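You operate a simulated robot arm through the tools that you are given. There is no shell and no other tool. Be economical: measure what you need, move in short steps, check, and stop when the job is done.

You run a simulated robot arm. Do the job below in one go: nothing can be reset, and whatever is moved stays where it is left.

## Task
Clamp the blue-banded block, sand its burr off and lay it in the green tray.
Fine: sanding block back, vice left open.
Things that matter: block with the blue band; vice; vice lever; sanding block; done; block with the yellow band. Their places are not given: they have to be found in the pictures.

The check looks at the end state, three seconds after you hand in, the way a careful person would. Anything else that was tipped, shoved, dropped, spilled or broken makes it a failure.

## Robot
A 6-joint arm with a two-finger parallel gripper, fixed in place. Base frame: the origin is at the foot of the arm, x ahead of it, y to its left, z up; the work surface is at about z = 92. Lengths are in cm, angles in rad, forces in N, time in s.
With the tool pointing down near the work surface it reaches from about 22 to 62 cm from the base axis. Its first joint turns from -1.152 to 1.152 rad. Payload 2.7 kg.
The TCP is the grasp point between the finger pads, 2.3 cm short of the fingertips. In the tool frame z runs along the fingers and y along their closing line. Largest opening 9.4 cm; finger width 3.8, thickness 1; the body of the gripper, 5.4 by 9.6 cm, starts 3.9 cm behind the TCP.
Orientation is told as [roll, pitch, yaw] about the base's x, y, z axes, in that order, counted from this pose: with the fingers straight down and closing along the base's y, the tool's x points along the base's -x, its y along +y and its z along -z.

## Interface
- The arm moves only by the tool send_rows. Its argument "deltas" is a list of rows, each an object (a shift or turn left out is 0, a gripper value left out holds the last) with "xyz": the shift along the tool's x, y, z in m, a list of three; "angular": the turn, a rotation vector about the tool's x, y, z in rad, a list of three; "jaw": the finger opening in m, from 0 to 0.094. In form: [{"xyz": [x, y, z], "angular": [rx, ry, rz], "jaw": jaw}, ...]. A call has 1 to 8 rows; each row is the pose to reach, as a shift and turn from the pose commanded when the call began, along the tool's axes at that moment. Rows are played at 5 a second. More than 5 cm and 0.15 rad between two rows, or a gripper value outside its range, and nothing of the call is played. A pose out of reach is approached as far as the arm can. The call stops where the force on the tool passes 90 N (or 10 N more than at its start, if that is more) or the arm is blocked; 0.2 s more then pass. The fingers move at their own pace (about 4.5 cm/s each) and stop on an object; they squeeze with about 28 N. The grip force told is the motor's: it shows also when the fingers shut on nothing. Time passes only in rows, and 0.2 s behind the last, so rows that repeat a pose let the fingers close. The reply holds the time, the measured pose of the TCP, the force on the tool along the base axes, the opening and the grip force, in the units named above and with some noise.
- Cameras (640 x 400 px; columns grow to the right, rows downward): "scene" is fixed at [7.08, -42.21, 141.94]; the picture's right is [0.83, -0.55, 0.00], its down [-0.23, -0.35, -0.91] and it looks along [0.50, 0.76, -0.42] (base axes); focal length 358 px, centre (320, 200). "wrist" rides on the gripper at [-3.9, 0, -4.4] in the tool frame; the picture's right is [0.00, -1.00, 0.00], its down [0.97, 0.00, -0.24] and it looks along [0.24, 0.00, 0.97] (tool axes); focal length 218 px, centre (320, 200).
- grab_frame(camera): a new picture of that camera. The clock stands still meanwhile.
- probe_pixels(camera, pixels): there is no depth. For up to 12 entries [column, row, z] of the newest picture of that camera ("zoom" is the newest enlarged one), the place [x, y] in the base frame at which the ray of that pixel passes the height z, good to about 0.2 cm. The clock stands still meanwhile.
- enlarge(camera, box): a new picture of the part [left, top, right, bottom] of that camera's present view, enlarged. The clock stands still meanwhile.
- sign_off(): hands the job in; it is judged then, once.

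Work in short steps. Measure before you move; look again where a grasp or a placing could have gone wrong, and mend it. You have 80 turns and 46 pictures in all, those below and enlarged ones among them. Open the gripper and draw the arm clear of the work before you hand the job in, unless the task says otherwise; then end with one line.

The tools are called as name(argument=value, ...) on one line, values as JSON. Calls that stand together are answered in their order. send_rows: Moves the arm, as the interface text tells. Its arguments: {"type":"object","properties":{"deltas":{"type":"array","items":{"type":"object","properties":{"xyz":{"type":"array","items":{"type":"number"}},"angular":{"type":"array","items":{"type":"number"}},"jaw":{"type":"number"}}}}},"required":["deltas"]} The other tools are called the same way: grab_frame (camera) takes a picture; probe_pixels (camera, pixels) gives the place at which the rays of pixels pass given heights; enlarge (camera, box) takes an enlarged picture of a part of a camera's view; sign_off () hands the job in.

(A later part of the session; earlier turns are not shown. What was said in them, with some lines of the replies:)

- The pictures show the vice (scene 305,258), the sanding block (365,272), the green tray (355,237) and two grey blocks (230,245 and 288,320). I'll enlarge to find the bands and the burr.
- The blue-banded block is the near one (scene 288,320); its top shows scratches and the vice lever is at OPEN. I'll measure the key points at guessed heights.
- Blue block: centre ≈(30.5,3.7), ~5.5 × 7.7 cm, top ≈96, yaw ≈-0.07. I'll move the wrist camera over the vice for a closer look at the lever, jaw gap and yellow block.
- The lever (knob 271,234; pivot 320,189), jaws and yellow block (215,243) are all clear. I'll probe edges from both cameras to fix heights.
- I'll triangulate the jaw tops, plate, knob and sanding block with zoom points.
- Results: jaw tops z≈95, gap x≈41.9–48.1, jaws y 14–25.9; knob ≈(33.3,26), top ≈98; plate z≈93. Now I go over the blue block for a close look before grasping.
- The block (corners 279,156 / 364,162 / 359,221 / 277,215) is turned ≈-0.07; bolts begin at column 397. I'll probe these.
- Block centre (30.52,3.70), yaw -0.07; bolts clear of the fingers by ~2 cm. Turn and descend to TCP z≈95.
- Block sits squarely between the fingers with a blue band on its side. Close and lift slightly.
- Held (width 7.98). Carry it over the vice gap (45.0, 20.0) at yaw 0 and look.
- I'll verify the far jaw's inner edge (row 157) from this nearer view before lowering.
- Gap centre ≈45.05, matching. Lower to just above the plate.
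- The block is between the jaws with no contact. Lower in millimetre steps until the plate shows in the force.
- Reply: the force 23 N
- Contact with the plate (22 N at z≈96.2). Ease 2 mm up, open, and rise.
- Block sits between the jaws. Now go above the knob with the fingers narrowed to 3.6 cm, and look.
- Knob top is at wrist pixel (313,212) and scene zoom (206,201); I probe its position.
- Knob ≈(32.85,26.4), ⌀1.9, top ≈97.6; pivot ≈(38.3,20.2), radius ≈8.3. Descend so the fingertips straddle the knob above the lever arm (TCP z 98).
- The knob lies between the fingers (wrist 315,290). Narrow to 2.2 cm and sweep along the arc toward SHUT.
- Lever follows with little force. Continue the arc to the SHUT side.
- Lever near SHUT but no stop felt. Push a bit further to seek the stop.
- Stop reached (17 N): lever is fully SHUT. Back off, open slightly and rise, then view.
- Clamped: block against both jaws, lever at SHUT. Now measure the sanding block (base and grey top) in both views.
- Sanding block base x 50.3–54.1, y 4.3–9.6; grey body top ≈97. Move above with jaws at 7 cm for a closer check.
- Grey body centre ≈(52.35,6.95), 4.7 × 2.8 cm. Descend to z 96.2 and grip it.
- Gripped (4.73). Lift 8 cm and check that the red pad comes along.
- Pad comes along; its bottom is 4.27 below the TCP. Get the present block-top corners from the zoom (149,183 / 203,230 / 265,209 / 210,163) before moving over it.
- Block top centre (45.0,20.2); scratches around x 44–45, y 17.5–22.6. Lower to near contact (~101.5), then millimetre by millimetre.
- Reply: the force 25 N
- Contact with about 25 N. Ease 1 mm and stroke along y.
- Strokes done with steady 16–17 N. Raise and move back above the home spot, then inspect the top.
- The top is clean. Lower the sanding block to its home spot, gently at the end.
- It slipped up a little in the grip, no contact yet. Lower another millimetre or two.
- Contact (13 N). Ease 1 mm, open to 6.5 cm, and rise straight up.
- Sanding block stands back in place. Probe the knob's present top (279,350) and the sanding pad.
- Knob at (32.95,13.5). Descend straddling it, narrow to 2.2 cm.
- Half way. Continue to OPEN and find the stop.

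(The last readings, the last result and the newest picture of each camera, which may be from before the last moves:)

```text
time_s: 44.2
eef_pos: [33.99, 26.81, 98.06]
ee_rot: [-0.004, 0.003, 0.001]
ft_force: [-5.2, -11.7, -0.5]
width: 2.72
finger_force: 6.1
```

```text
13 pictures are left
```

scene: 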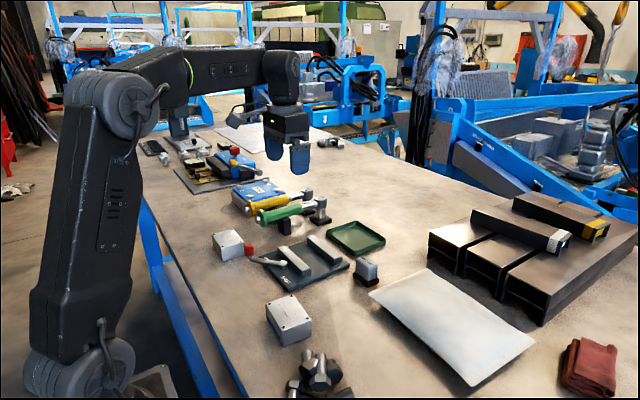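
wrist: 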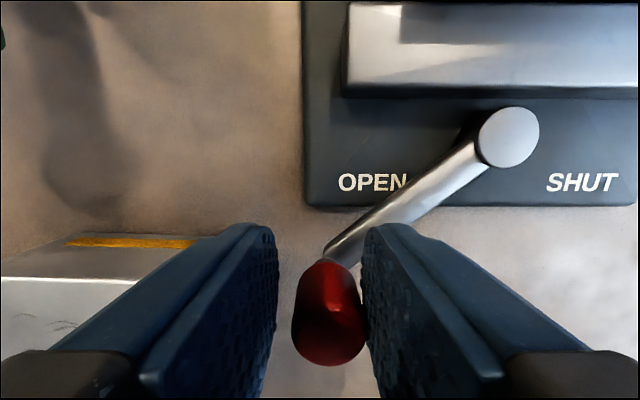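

OPEN stop reached (13 N). Back off, open, rise and travel above the vice.

send_rows(deltas=[{"xyz": [0.008, -0.005, 0], "jaw": 0.03}, {"xyz": [0.008, -0.005, 0], "jaw": 0.032}, {"xyz": [0.008, -0.005, -0.03]}, {"xyz": [0.008, -0.005, -0.07]}, {"xyz": [-0.02, -0.03, -0.1], "jaw": 0.094}, {"xyz": [-0.06, -0.05, -0.1]}, {"xyz": [-0.1085, -0.068, -0.1]}, {"xyz": [-0.1085, -0.068, -0.1]}])

grab_frame(camera="wrist")

enlarge(camera="scene", box=[220, 200, 400, 310])

```text
refused: row 7 steps farther than a row can; nothing moved
```

```text
12 pictures are left
```

wrist: 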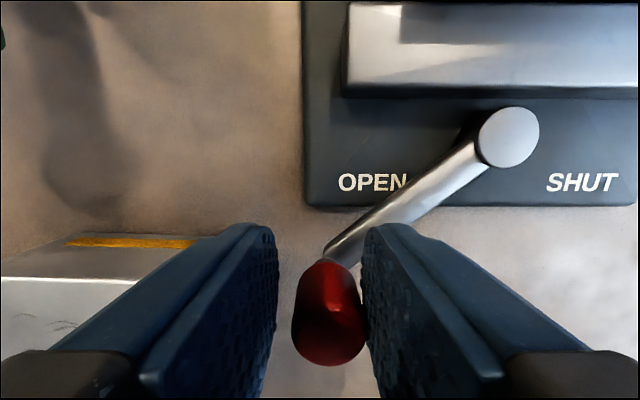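

```text
3.56 times, centred on (310, 255) of scene
```

zoom: 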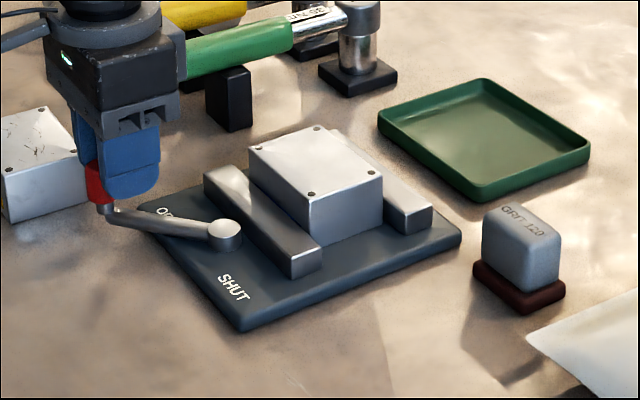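

The last row was too far, so nothing moved. I resend with shorter steps.

send_rows(deltas=[{"xyz": [0.008, -0.005, 0], "jaw": 0.03}, {"xyz": [0.008, -0.005, 0], "jaw": 0.032}, {"xyz": [0.008, -0.005, -0.03]}, {"xyz": [0.008, -0.005, -0.07]}, {"xyz": [-0.02, -0.025, -0.1], "jaw": 0.094}, {"xyz": [-0.06, -0.045, -0.1]}, {"xyz": [-0.1, -0.062, -0.1]}, {"xyz": [-0.1085, -0.068, -0.1]}])

grab_frame(camera="wrist")

```text
time_s: 46.0
eef_pos: [44.9, 20.05, 108.2]
ee_rot: [-0.002, -0.002, 0.002]
ft_force: [0.9, -0.9, 0.1]
width: 9.4
finger_force: 0.1
```

```text
10 pictures are left
```

wrist: 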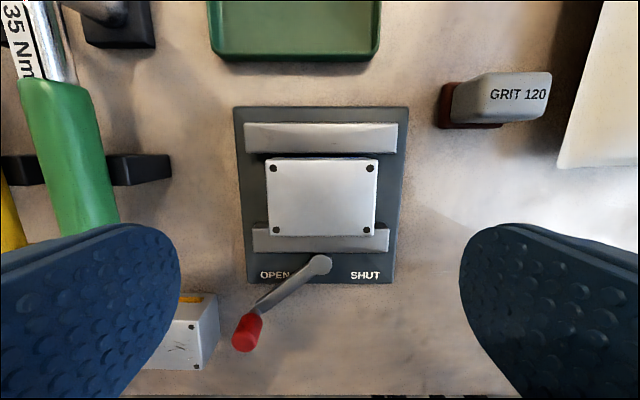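

Vice open, block top clean and centred (321,197). Descend to z≈96.4 and grip.

send_rows(deltas=[{"xyz": [-0.001, 0, 0.04]}, {"xyz": [-0.001, 0, 0.08]}, {"xyz": [-0.001, 0, 0.105]}, {"xyz": [-0.001, 0, 0.118]}, {"xyz": [-0.001, 0, 0.118]}, {"xyz": [-0.001, 0, 0.118], "jaw": 0.06}, {"xyz": [-0.001, 0, 0.118]}, {"xyz": [-0.001, 0, 0.118]}])

send_rows(deltas=[{"xyz": [0, 0, -0.01]}, {"xyz": [0, 0, -0.03]}, {"xyz": [0, 0, -0.06]}, {"xyz": [0, 0, -0.08]}, {"xyz": [0, 0, -0.08]}])

enlarge(camera="scene", box=[220, 190, 420, 310])

```text
time_s: 47.8
eef_pos: [44.73, 20.1, 96.29]
ee_rot: [0.001, 0.0, 0.002]
ft_force: [-0.5, -0.3, 0.1]
width: 8.0
finger_force: 28.2
```

```text
time_s: 49.0
eef_pos: [44.9, 20.14, 104.45]
ee_rot: [0.0, 0.001, 0.002]
ft_force: [0.2, 0.2, -4.4]
width: 7.99
finger_force: 28.3
```

```text
3.20 times, centred on (320, 250) of scene
```

zoom: 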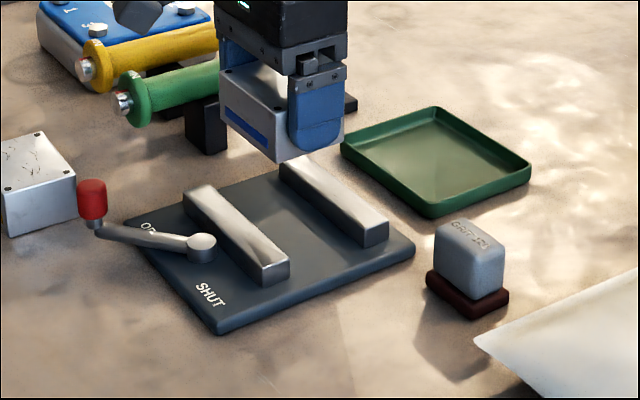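

Block held above the vice. Measure the tray rim and floor.

probe_pixels(camera="zoom", pixels=[[340, 147, 93.5], [432, 208, 93.5], [531, 166, 93.5], [437, 106, 93.5], [432, 218, 92], [340, 156, 92], [531, 178, 92], [349, 150, 93.5], [432, 200, 93.5], [519, 165, 93.5], [432, 194, 92.5], [437, 122, 92.5]])

grab_frame(camera="wrist")

```text
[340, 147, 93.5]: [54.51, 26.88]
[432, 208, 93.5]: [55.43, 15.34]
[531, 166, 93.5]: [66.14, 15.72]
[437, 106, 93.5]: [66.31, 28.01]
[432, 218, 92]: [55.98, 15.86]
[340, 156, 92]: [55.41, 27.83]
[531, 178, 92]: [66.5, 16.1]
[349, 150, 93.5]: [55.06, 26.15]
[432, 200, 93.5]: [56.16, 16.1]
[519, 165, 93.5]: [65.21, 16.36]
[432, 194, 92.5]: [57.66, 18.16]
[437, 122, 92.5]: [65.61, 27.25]
```

```text
8 pictures are left
```

wrist: 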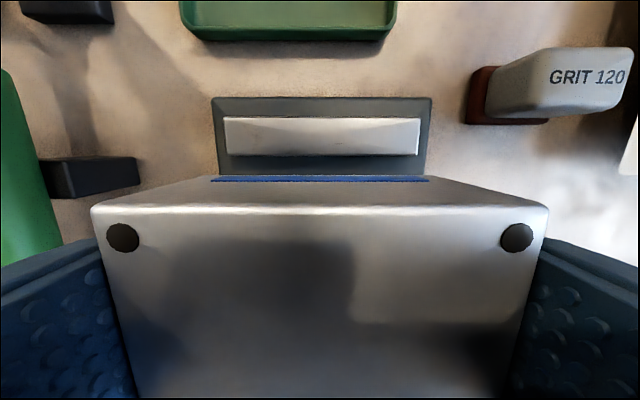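

Tray: x 55.3–66.2, y 15.6–28.2, rim ≈93.7. The block must centre near (59.5,21.9), radius 63 — near the reach limit; move there high up and see what is attained.

send_rows(deltas=[{"xyz": [-0.04, 0.005, 0]}, {"xyz": [-0.08, 0.01, 0]}, {"xyz": [-0.11, 0.015, 0]}, {"xyz": [-0.135, 0.018, 0]}, {"xyz": [-0.147, 0.018, 0]}, {"xyz": [-0.147, 0.018, 0]}])

grab_frame(camera="wrist")

```text
time_s: 50.4
eef_pos: [58.54, 21.37, 104.01]
ee_rot: [-0.001, -0.001, 0.003]
ft_force: [0.0, 1.0, -4.8]
width: 7.98
finger_force: 28.1
out of reach, approached as far as the arm can: row 5, 6
```

```text
7 pictures are left
```

wrist: 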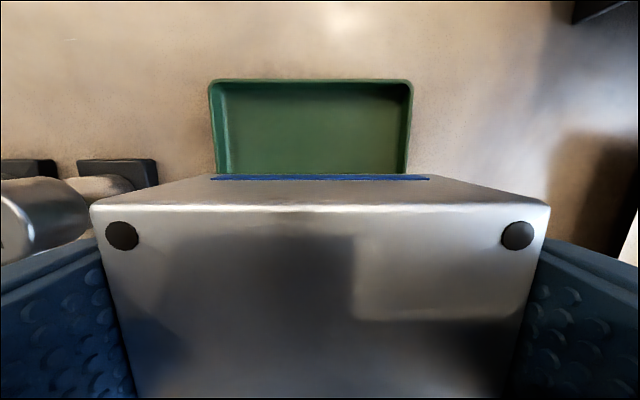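

Reach ends at radius ≈62.3, about 1 cm short. I'll set the block down on the free table at (40,4.5) and regrip it off-centre (TCP nearer the base) so it can reach the tray.

send_rows(deltas=[{"xyz": [0.03, -0.025, 0]}, {"xyz": [0.06, -0.055, 0]}, {"xyz": [0.09, -0.085, 0]}, {"xyz": [0.12, -0.115, 0]}, {"xyz": [0.15, -0.14, 0]}, {"xyz": [0.18, -0.165, 0]}, {"xyz": [0.187, -0.17, 0]}, {"xyz": [0.187, -0.17, 0]}])

```text
time_s: 52.2
eef_pos: [39.84, 4.35, 104.0]
ee_rot: [-0.001, -0.003, 0.001]
ft_force: [0.3, 0.2, -5.1]
width: 7.99
finger_force: 27.7
```

At (39.8,4.35). Lower to just above the table, then slowly to contact (expected z≈95.1).

send_rows(deltas=[{"xyz": [0, 0, 0.04]}, {"xyz": [0, 0, 0.07]}, {"xyz": [0, 0, 0.083]}, {"xyz": [0, 0, 0.086]}, {"xyz": [0, 0, 0.086]}])

send_rows(deltas=[{"xyz": [0, 0, 0.001]}, {"xyz": [0, 0, 0.002]}, {"xyz": [0, 0, 0.002]}])

```text
time_s: 53.4
eef_pos: [39.86, 4.35, 95.33]
ee_rot: [0.0, 0.001, 0.001]
ft_force: [-0.4, 0.6, -4.8]
width: 8.0
finger_force: 27.8
```

```text
time_s: 54.2
eef_pos: [39.77, 4.45, 95.29]
ee_rot: [-0.001, 0.001, 0.002]
ft_force: [0.4, 1.0, -5.0]
width: 7.99
finger_force: 28.2
```

send_rows(deltas=[{"xyz": [0, 0, 0.001]}, {"xyz": [0, 0, 0.002]}, {"xyz": [0, 0, 0.002]}])

```text
time_s: 55.0
eef_pos: [39.83, 4.46, 95.1]
ee_rot: [0.0, -0.001, 0.001]
ft_force: [-3.7, -0.6, 6.4]
width: 7.99
finger_force: 27.7
```

Contact. Open, rise 0.8 cm, shift 1.3 cm toward the base and close again.

send_rows(deltas=[{"xyz": [0, 0, -0.001], "jaw": 0.094}, {"xyz": [0, 0, -0.001]}, {"xyz": [0, 0, -0.001]}, {"xyz": [0.006, 0, -0.008]}, {"xyz": [0.013, 0, -0.008]}, {"xyz": [0.013, 0, -0.008], "jaw": 0.06}, {"xyz": [0.013, 0, -0.008]}, {"xyz": [0.013, 0, -0.008]}])

send_rows(deltas=[{"xyz": [0, 0, -0.01]}, {"xyz": [0, 0, -0.03]}, {"xyz": [0, 0, -0.06]}, {"xyz": [0, 0, -0.09]}, {"xyz": [0, 0, -0.09]}])

enlarge(camera="scene", box=[220, 180, 420, 310])

```text
time_s: 56.8
eef_pos: [38.55, 4.35, 95.79]
ee_rot: [-0.001, -0.001, 0.002]
ft_force: [-0.7, -0.4, 1.5]
width: 8.01
finger_force: 28.1
```

```text
time_s: 58.0
eef_pos: [38.56, 4.42, 105.0]
ee_rot: [0.0, 0.0, 0.002]
ft_force: [0.6, 0.4, -4.7]
width: 7.97
finger_force: 27.7
```

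```text
3.08 times, centred on (320, 245) of scene
```

zoom: 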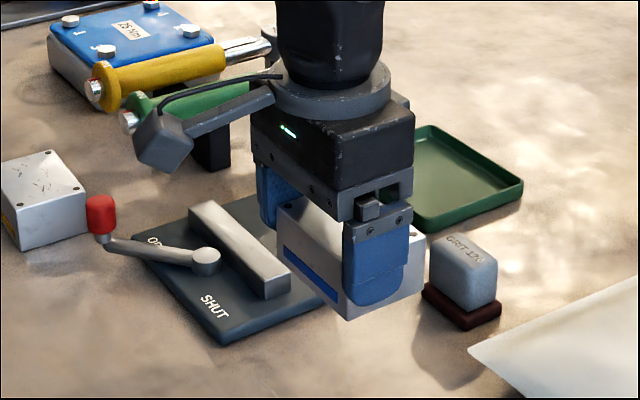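

Held level, off-centre by ~1.45 cm. Carry to TCP (58.1,21.7) at the same height.

send_rows(deltas=[{"xyz": [-0.03, 0.027, 0]}, {"xyz": [-0.06, 0.053, 0]}, {"xyz": [-0.09, 0.08, 0]}, {"xyz": [-0.12, 0.107, 0]}, {"xyz": [-0.15, 0.134, 0]}, {"xyz": [-0.18, 0.16, 0]}, {"xyz": [-0.195, 0.173, 0]}, {"xyz": [-0.195, 0.173, 0]}])

send_rows(deltas=[{"xyz": [0, 0, 0.03]}, {"xyz": [0, 0, 0.055]}, {"xyz": [0, 0, 0.055]}])

enlarge(camera="scene", box=[290, 190, 410, 280])

```text
time_s: 59.8
eef_pos: [58.11, 21.85, 104.77]
ee_rot: [-0.001, 0.002, 0.002]
ft_force: [0.2, -0.7, -3.8]
width: 7.98
finger_force: 27.9
```

```text
time_s: 60.6
eef_pos: [58.06, 21.7, 99.38]
ee_rot: [-0.001, -0.002, 0.002]
ft_force: [-0.3, -0.8, -4.7]
width: 8.02
finger_force: 28.5
```

```text
4.44 times, centred on (350, 235) of scene
```

zoom: 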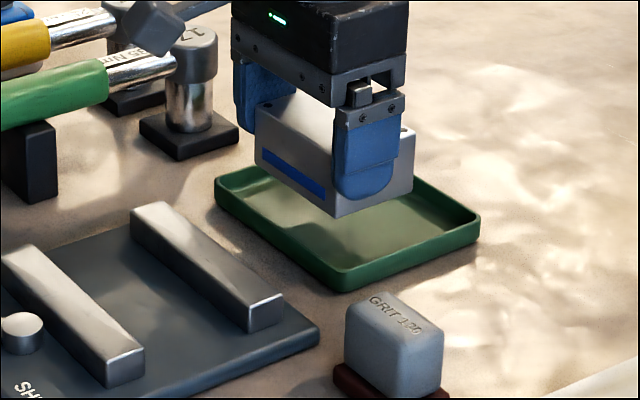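

Reached. Check the block's near bottom corners (336,218 and 256,168) against the tray.

probe_pixels(camera="zoom", pixels=[[336, 218, 95.5], [256, 168, 95.5], [414, 192, 95.5], [346, 270, 93.7], [346, 276, 93.7], [216, 182, 93.7], [480, 216, 93.7], [345, 262, 92.6], [346, 291, 92]])

```text
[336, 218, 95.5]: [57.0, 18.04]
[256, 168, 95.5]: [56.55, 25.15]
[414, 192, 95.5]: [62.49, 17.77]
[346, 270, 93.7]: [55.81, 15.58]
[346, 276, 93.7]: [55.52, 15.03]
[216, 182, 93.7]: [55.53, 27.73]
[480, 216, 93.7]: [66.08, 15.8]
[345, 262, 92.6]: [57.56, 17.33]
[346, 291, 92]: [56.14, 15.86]
```

Block spans x 56.8–62.5, inside the rim. Nudge 2 mm outward, lower to z≈96.8 and then slowly.

send_rows(deltas=[{"xyz": [-0.002, 0, 0.015]}, {"xyz": [-0.002, 0, 0.025]}, {"xyz": [-0.002, 0, 0.025]}])

send_rows(deltas=[{"xyz": [0, 0, 0.001]}, {"xyz": [0, 0, 0.002]}, {"xyz": [0, 0, 0.002]}])

```text
time_s: 61.4
eef_pos: [58.22, 21.74, 96.87]
ee_rot: [-0.001, -0.003, 0.002]
ft_force: [0.6, 0.7, -4.0]
width: 7.98
finger_force: 27.9
```

```text
time_s: 62.2
eef_pos: [58.35, 21.84, 96.66]
ee_rot: [0.0, 0.002, 0.002]
ft_force: [0.8, 0.2, -5.3]
width: 8.0
finger_force: 27.8
```

send_rows(deltas=[{"xyz": [0, 0, 0.001]}, {"xyz": [0, 0, 0.002]}, {"xyz": [0, 0, 0.002]}])

enlarge(camera="scene", box=[290, 190, 410, 280])

```text
time_s: 63.0
eef_pos: [58.33, 21.81, 96.36]
ee_rot: [0.001, -0.001, 0.003]
ft_force: [-0.2, 0.6, -4.4]
width: 7.98
finger_force: 28.0
```

```text
4.44 times, centred on (350, 235) of scene
```

zoom: 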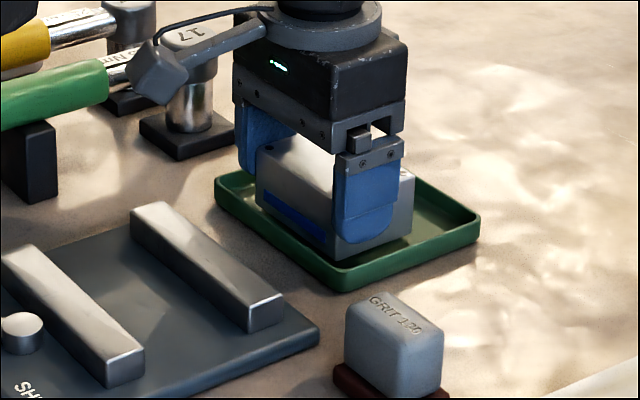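

Block is inside the rim, still not touching the floor. Lower 1–2 mm more.

send_rows(deltas=[{"xyz": [0, 0, 0.001]}, {"xyz": [0, 0, 0.001]}])

send_rows(deltas=[{"xyz": [0, 0, 0.001]}, {"xyz": [0, 0, 0.001]}])

```text
time_s: 63.6
eef_pos: [58.23, 21.79, 96.41]
ee_rot: [-0.001, 0.0, 0.003]
ft_force: [0.1, 1.0, -5.4]
width: 7.99
finger_force: 27.6
```

```text
time_s: 64.2
eef_pos: [58.17, 21.75, 96.16]
ee_rot: [0.0, -0.001, 0.003]
ft_force: [-0.2, -0.5, -4.7]
width: 7.97
finger_force: 28.2
```

send_rows(deltas=[{"xyz": [0, 0, 0.001]}, {"xyz": [0, 0, 0.001]}])

send_rows(deltas=[{"xyz": [0, 0, 0.001]}, {"xyz": [0, 0, 0.001]}])

```text
time_s: 64.8
eef_pos: [58.32, 21.72, 96.2]
ee_rot: [0.001, -0.002, 0.002]
ft_force: [-1.4, 0.3, -3.6]
width: 7.98
finger_force: 27.7
```

```text
time_s: 65.4
eef_pos: [58.25, 21.75, 96.19]
ee_rot: [-0.001, -0.002, 0.001]
ft_force: [-3.6, -1.7, 6.1]
width: 7.99
finger_force: 28.7
```

Contact with the tray floor. Open slightly (8.7 cm, to clear the rim), rise straight, then retreat.

send_rows(deltas=[{"jaw": 0.087}, {"jaw": 0.087}, {"xyz": [0, 0, -0.005]}, {"xyz": [0, 0, -0.03]}, {"xyz": [0, 0, -0.07]}, {"xyz": [0.01, 0, -0.11]}, {"xyz": [0.05, 0, -0.13]}, {"xyz": [0.09, 0, -0.14]}])

send_rows(deltas=[{"xyz": [0.04, 0, 0]}, {"xyz": [0.08, 0, 0]}, {"xyz": [0.11, 0, 0], "jaw": 0.094}, {"xyz": [0.11, 0, 0]}])

grab_frame(camera="wrist")

enlarge(camera="scene", box=[190, 180, 420, 320])

```text
time_s: 67.2
eef_pos: [49.3, 21.7, 110.18]
ee_rot: [0.002, -0.002, 0.001]
ft_force: [0.0, -0.6, 0.3]
width: 8.69
finger_force: 0.1
```

```text
time_s: 68.2
eef_pos: [38.28, 21.68, 110.02]
ee_rot: [0.001, -0.002, -0.002]
ft_force: [0.1, 0.4, 0.7]
width: 9.43
finger_force: 0.0
```

```text
3 pictures are left
```

wrist: 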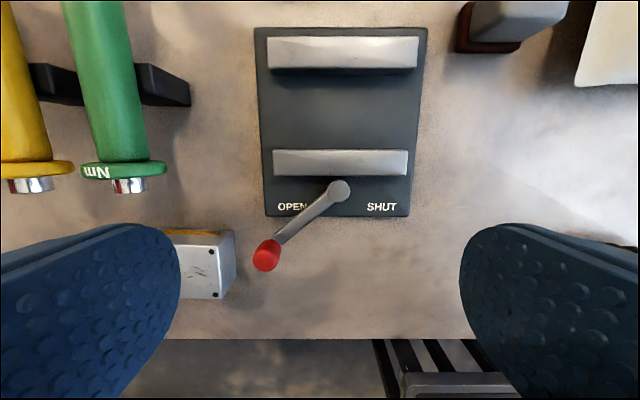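

```text
2.78 times, centred on (305, 250) of scene
```

zoom: 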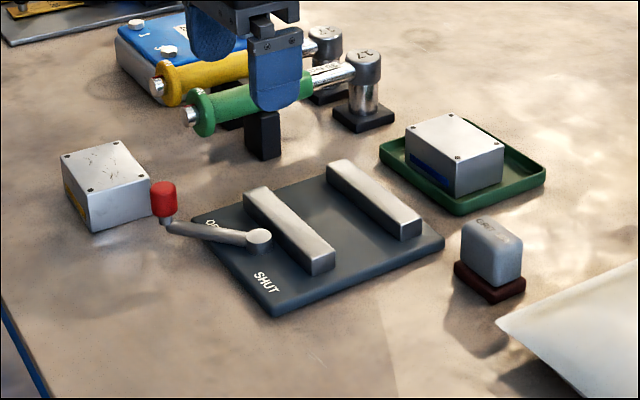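

The block is flat in the tray, the vice is open, the sanding block is back, and nothing else has been disturbed. The gripper is open and clear at z 110, so I hand in.

sign_off()

```text
The job is handed in.
```

The blue-banded block was clamped and its burr sanded off, and it now lies flat in the green tray. The sanding block is back in its place and the vice is left open.
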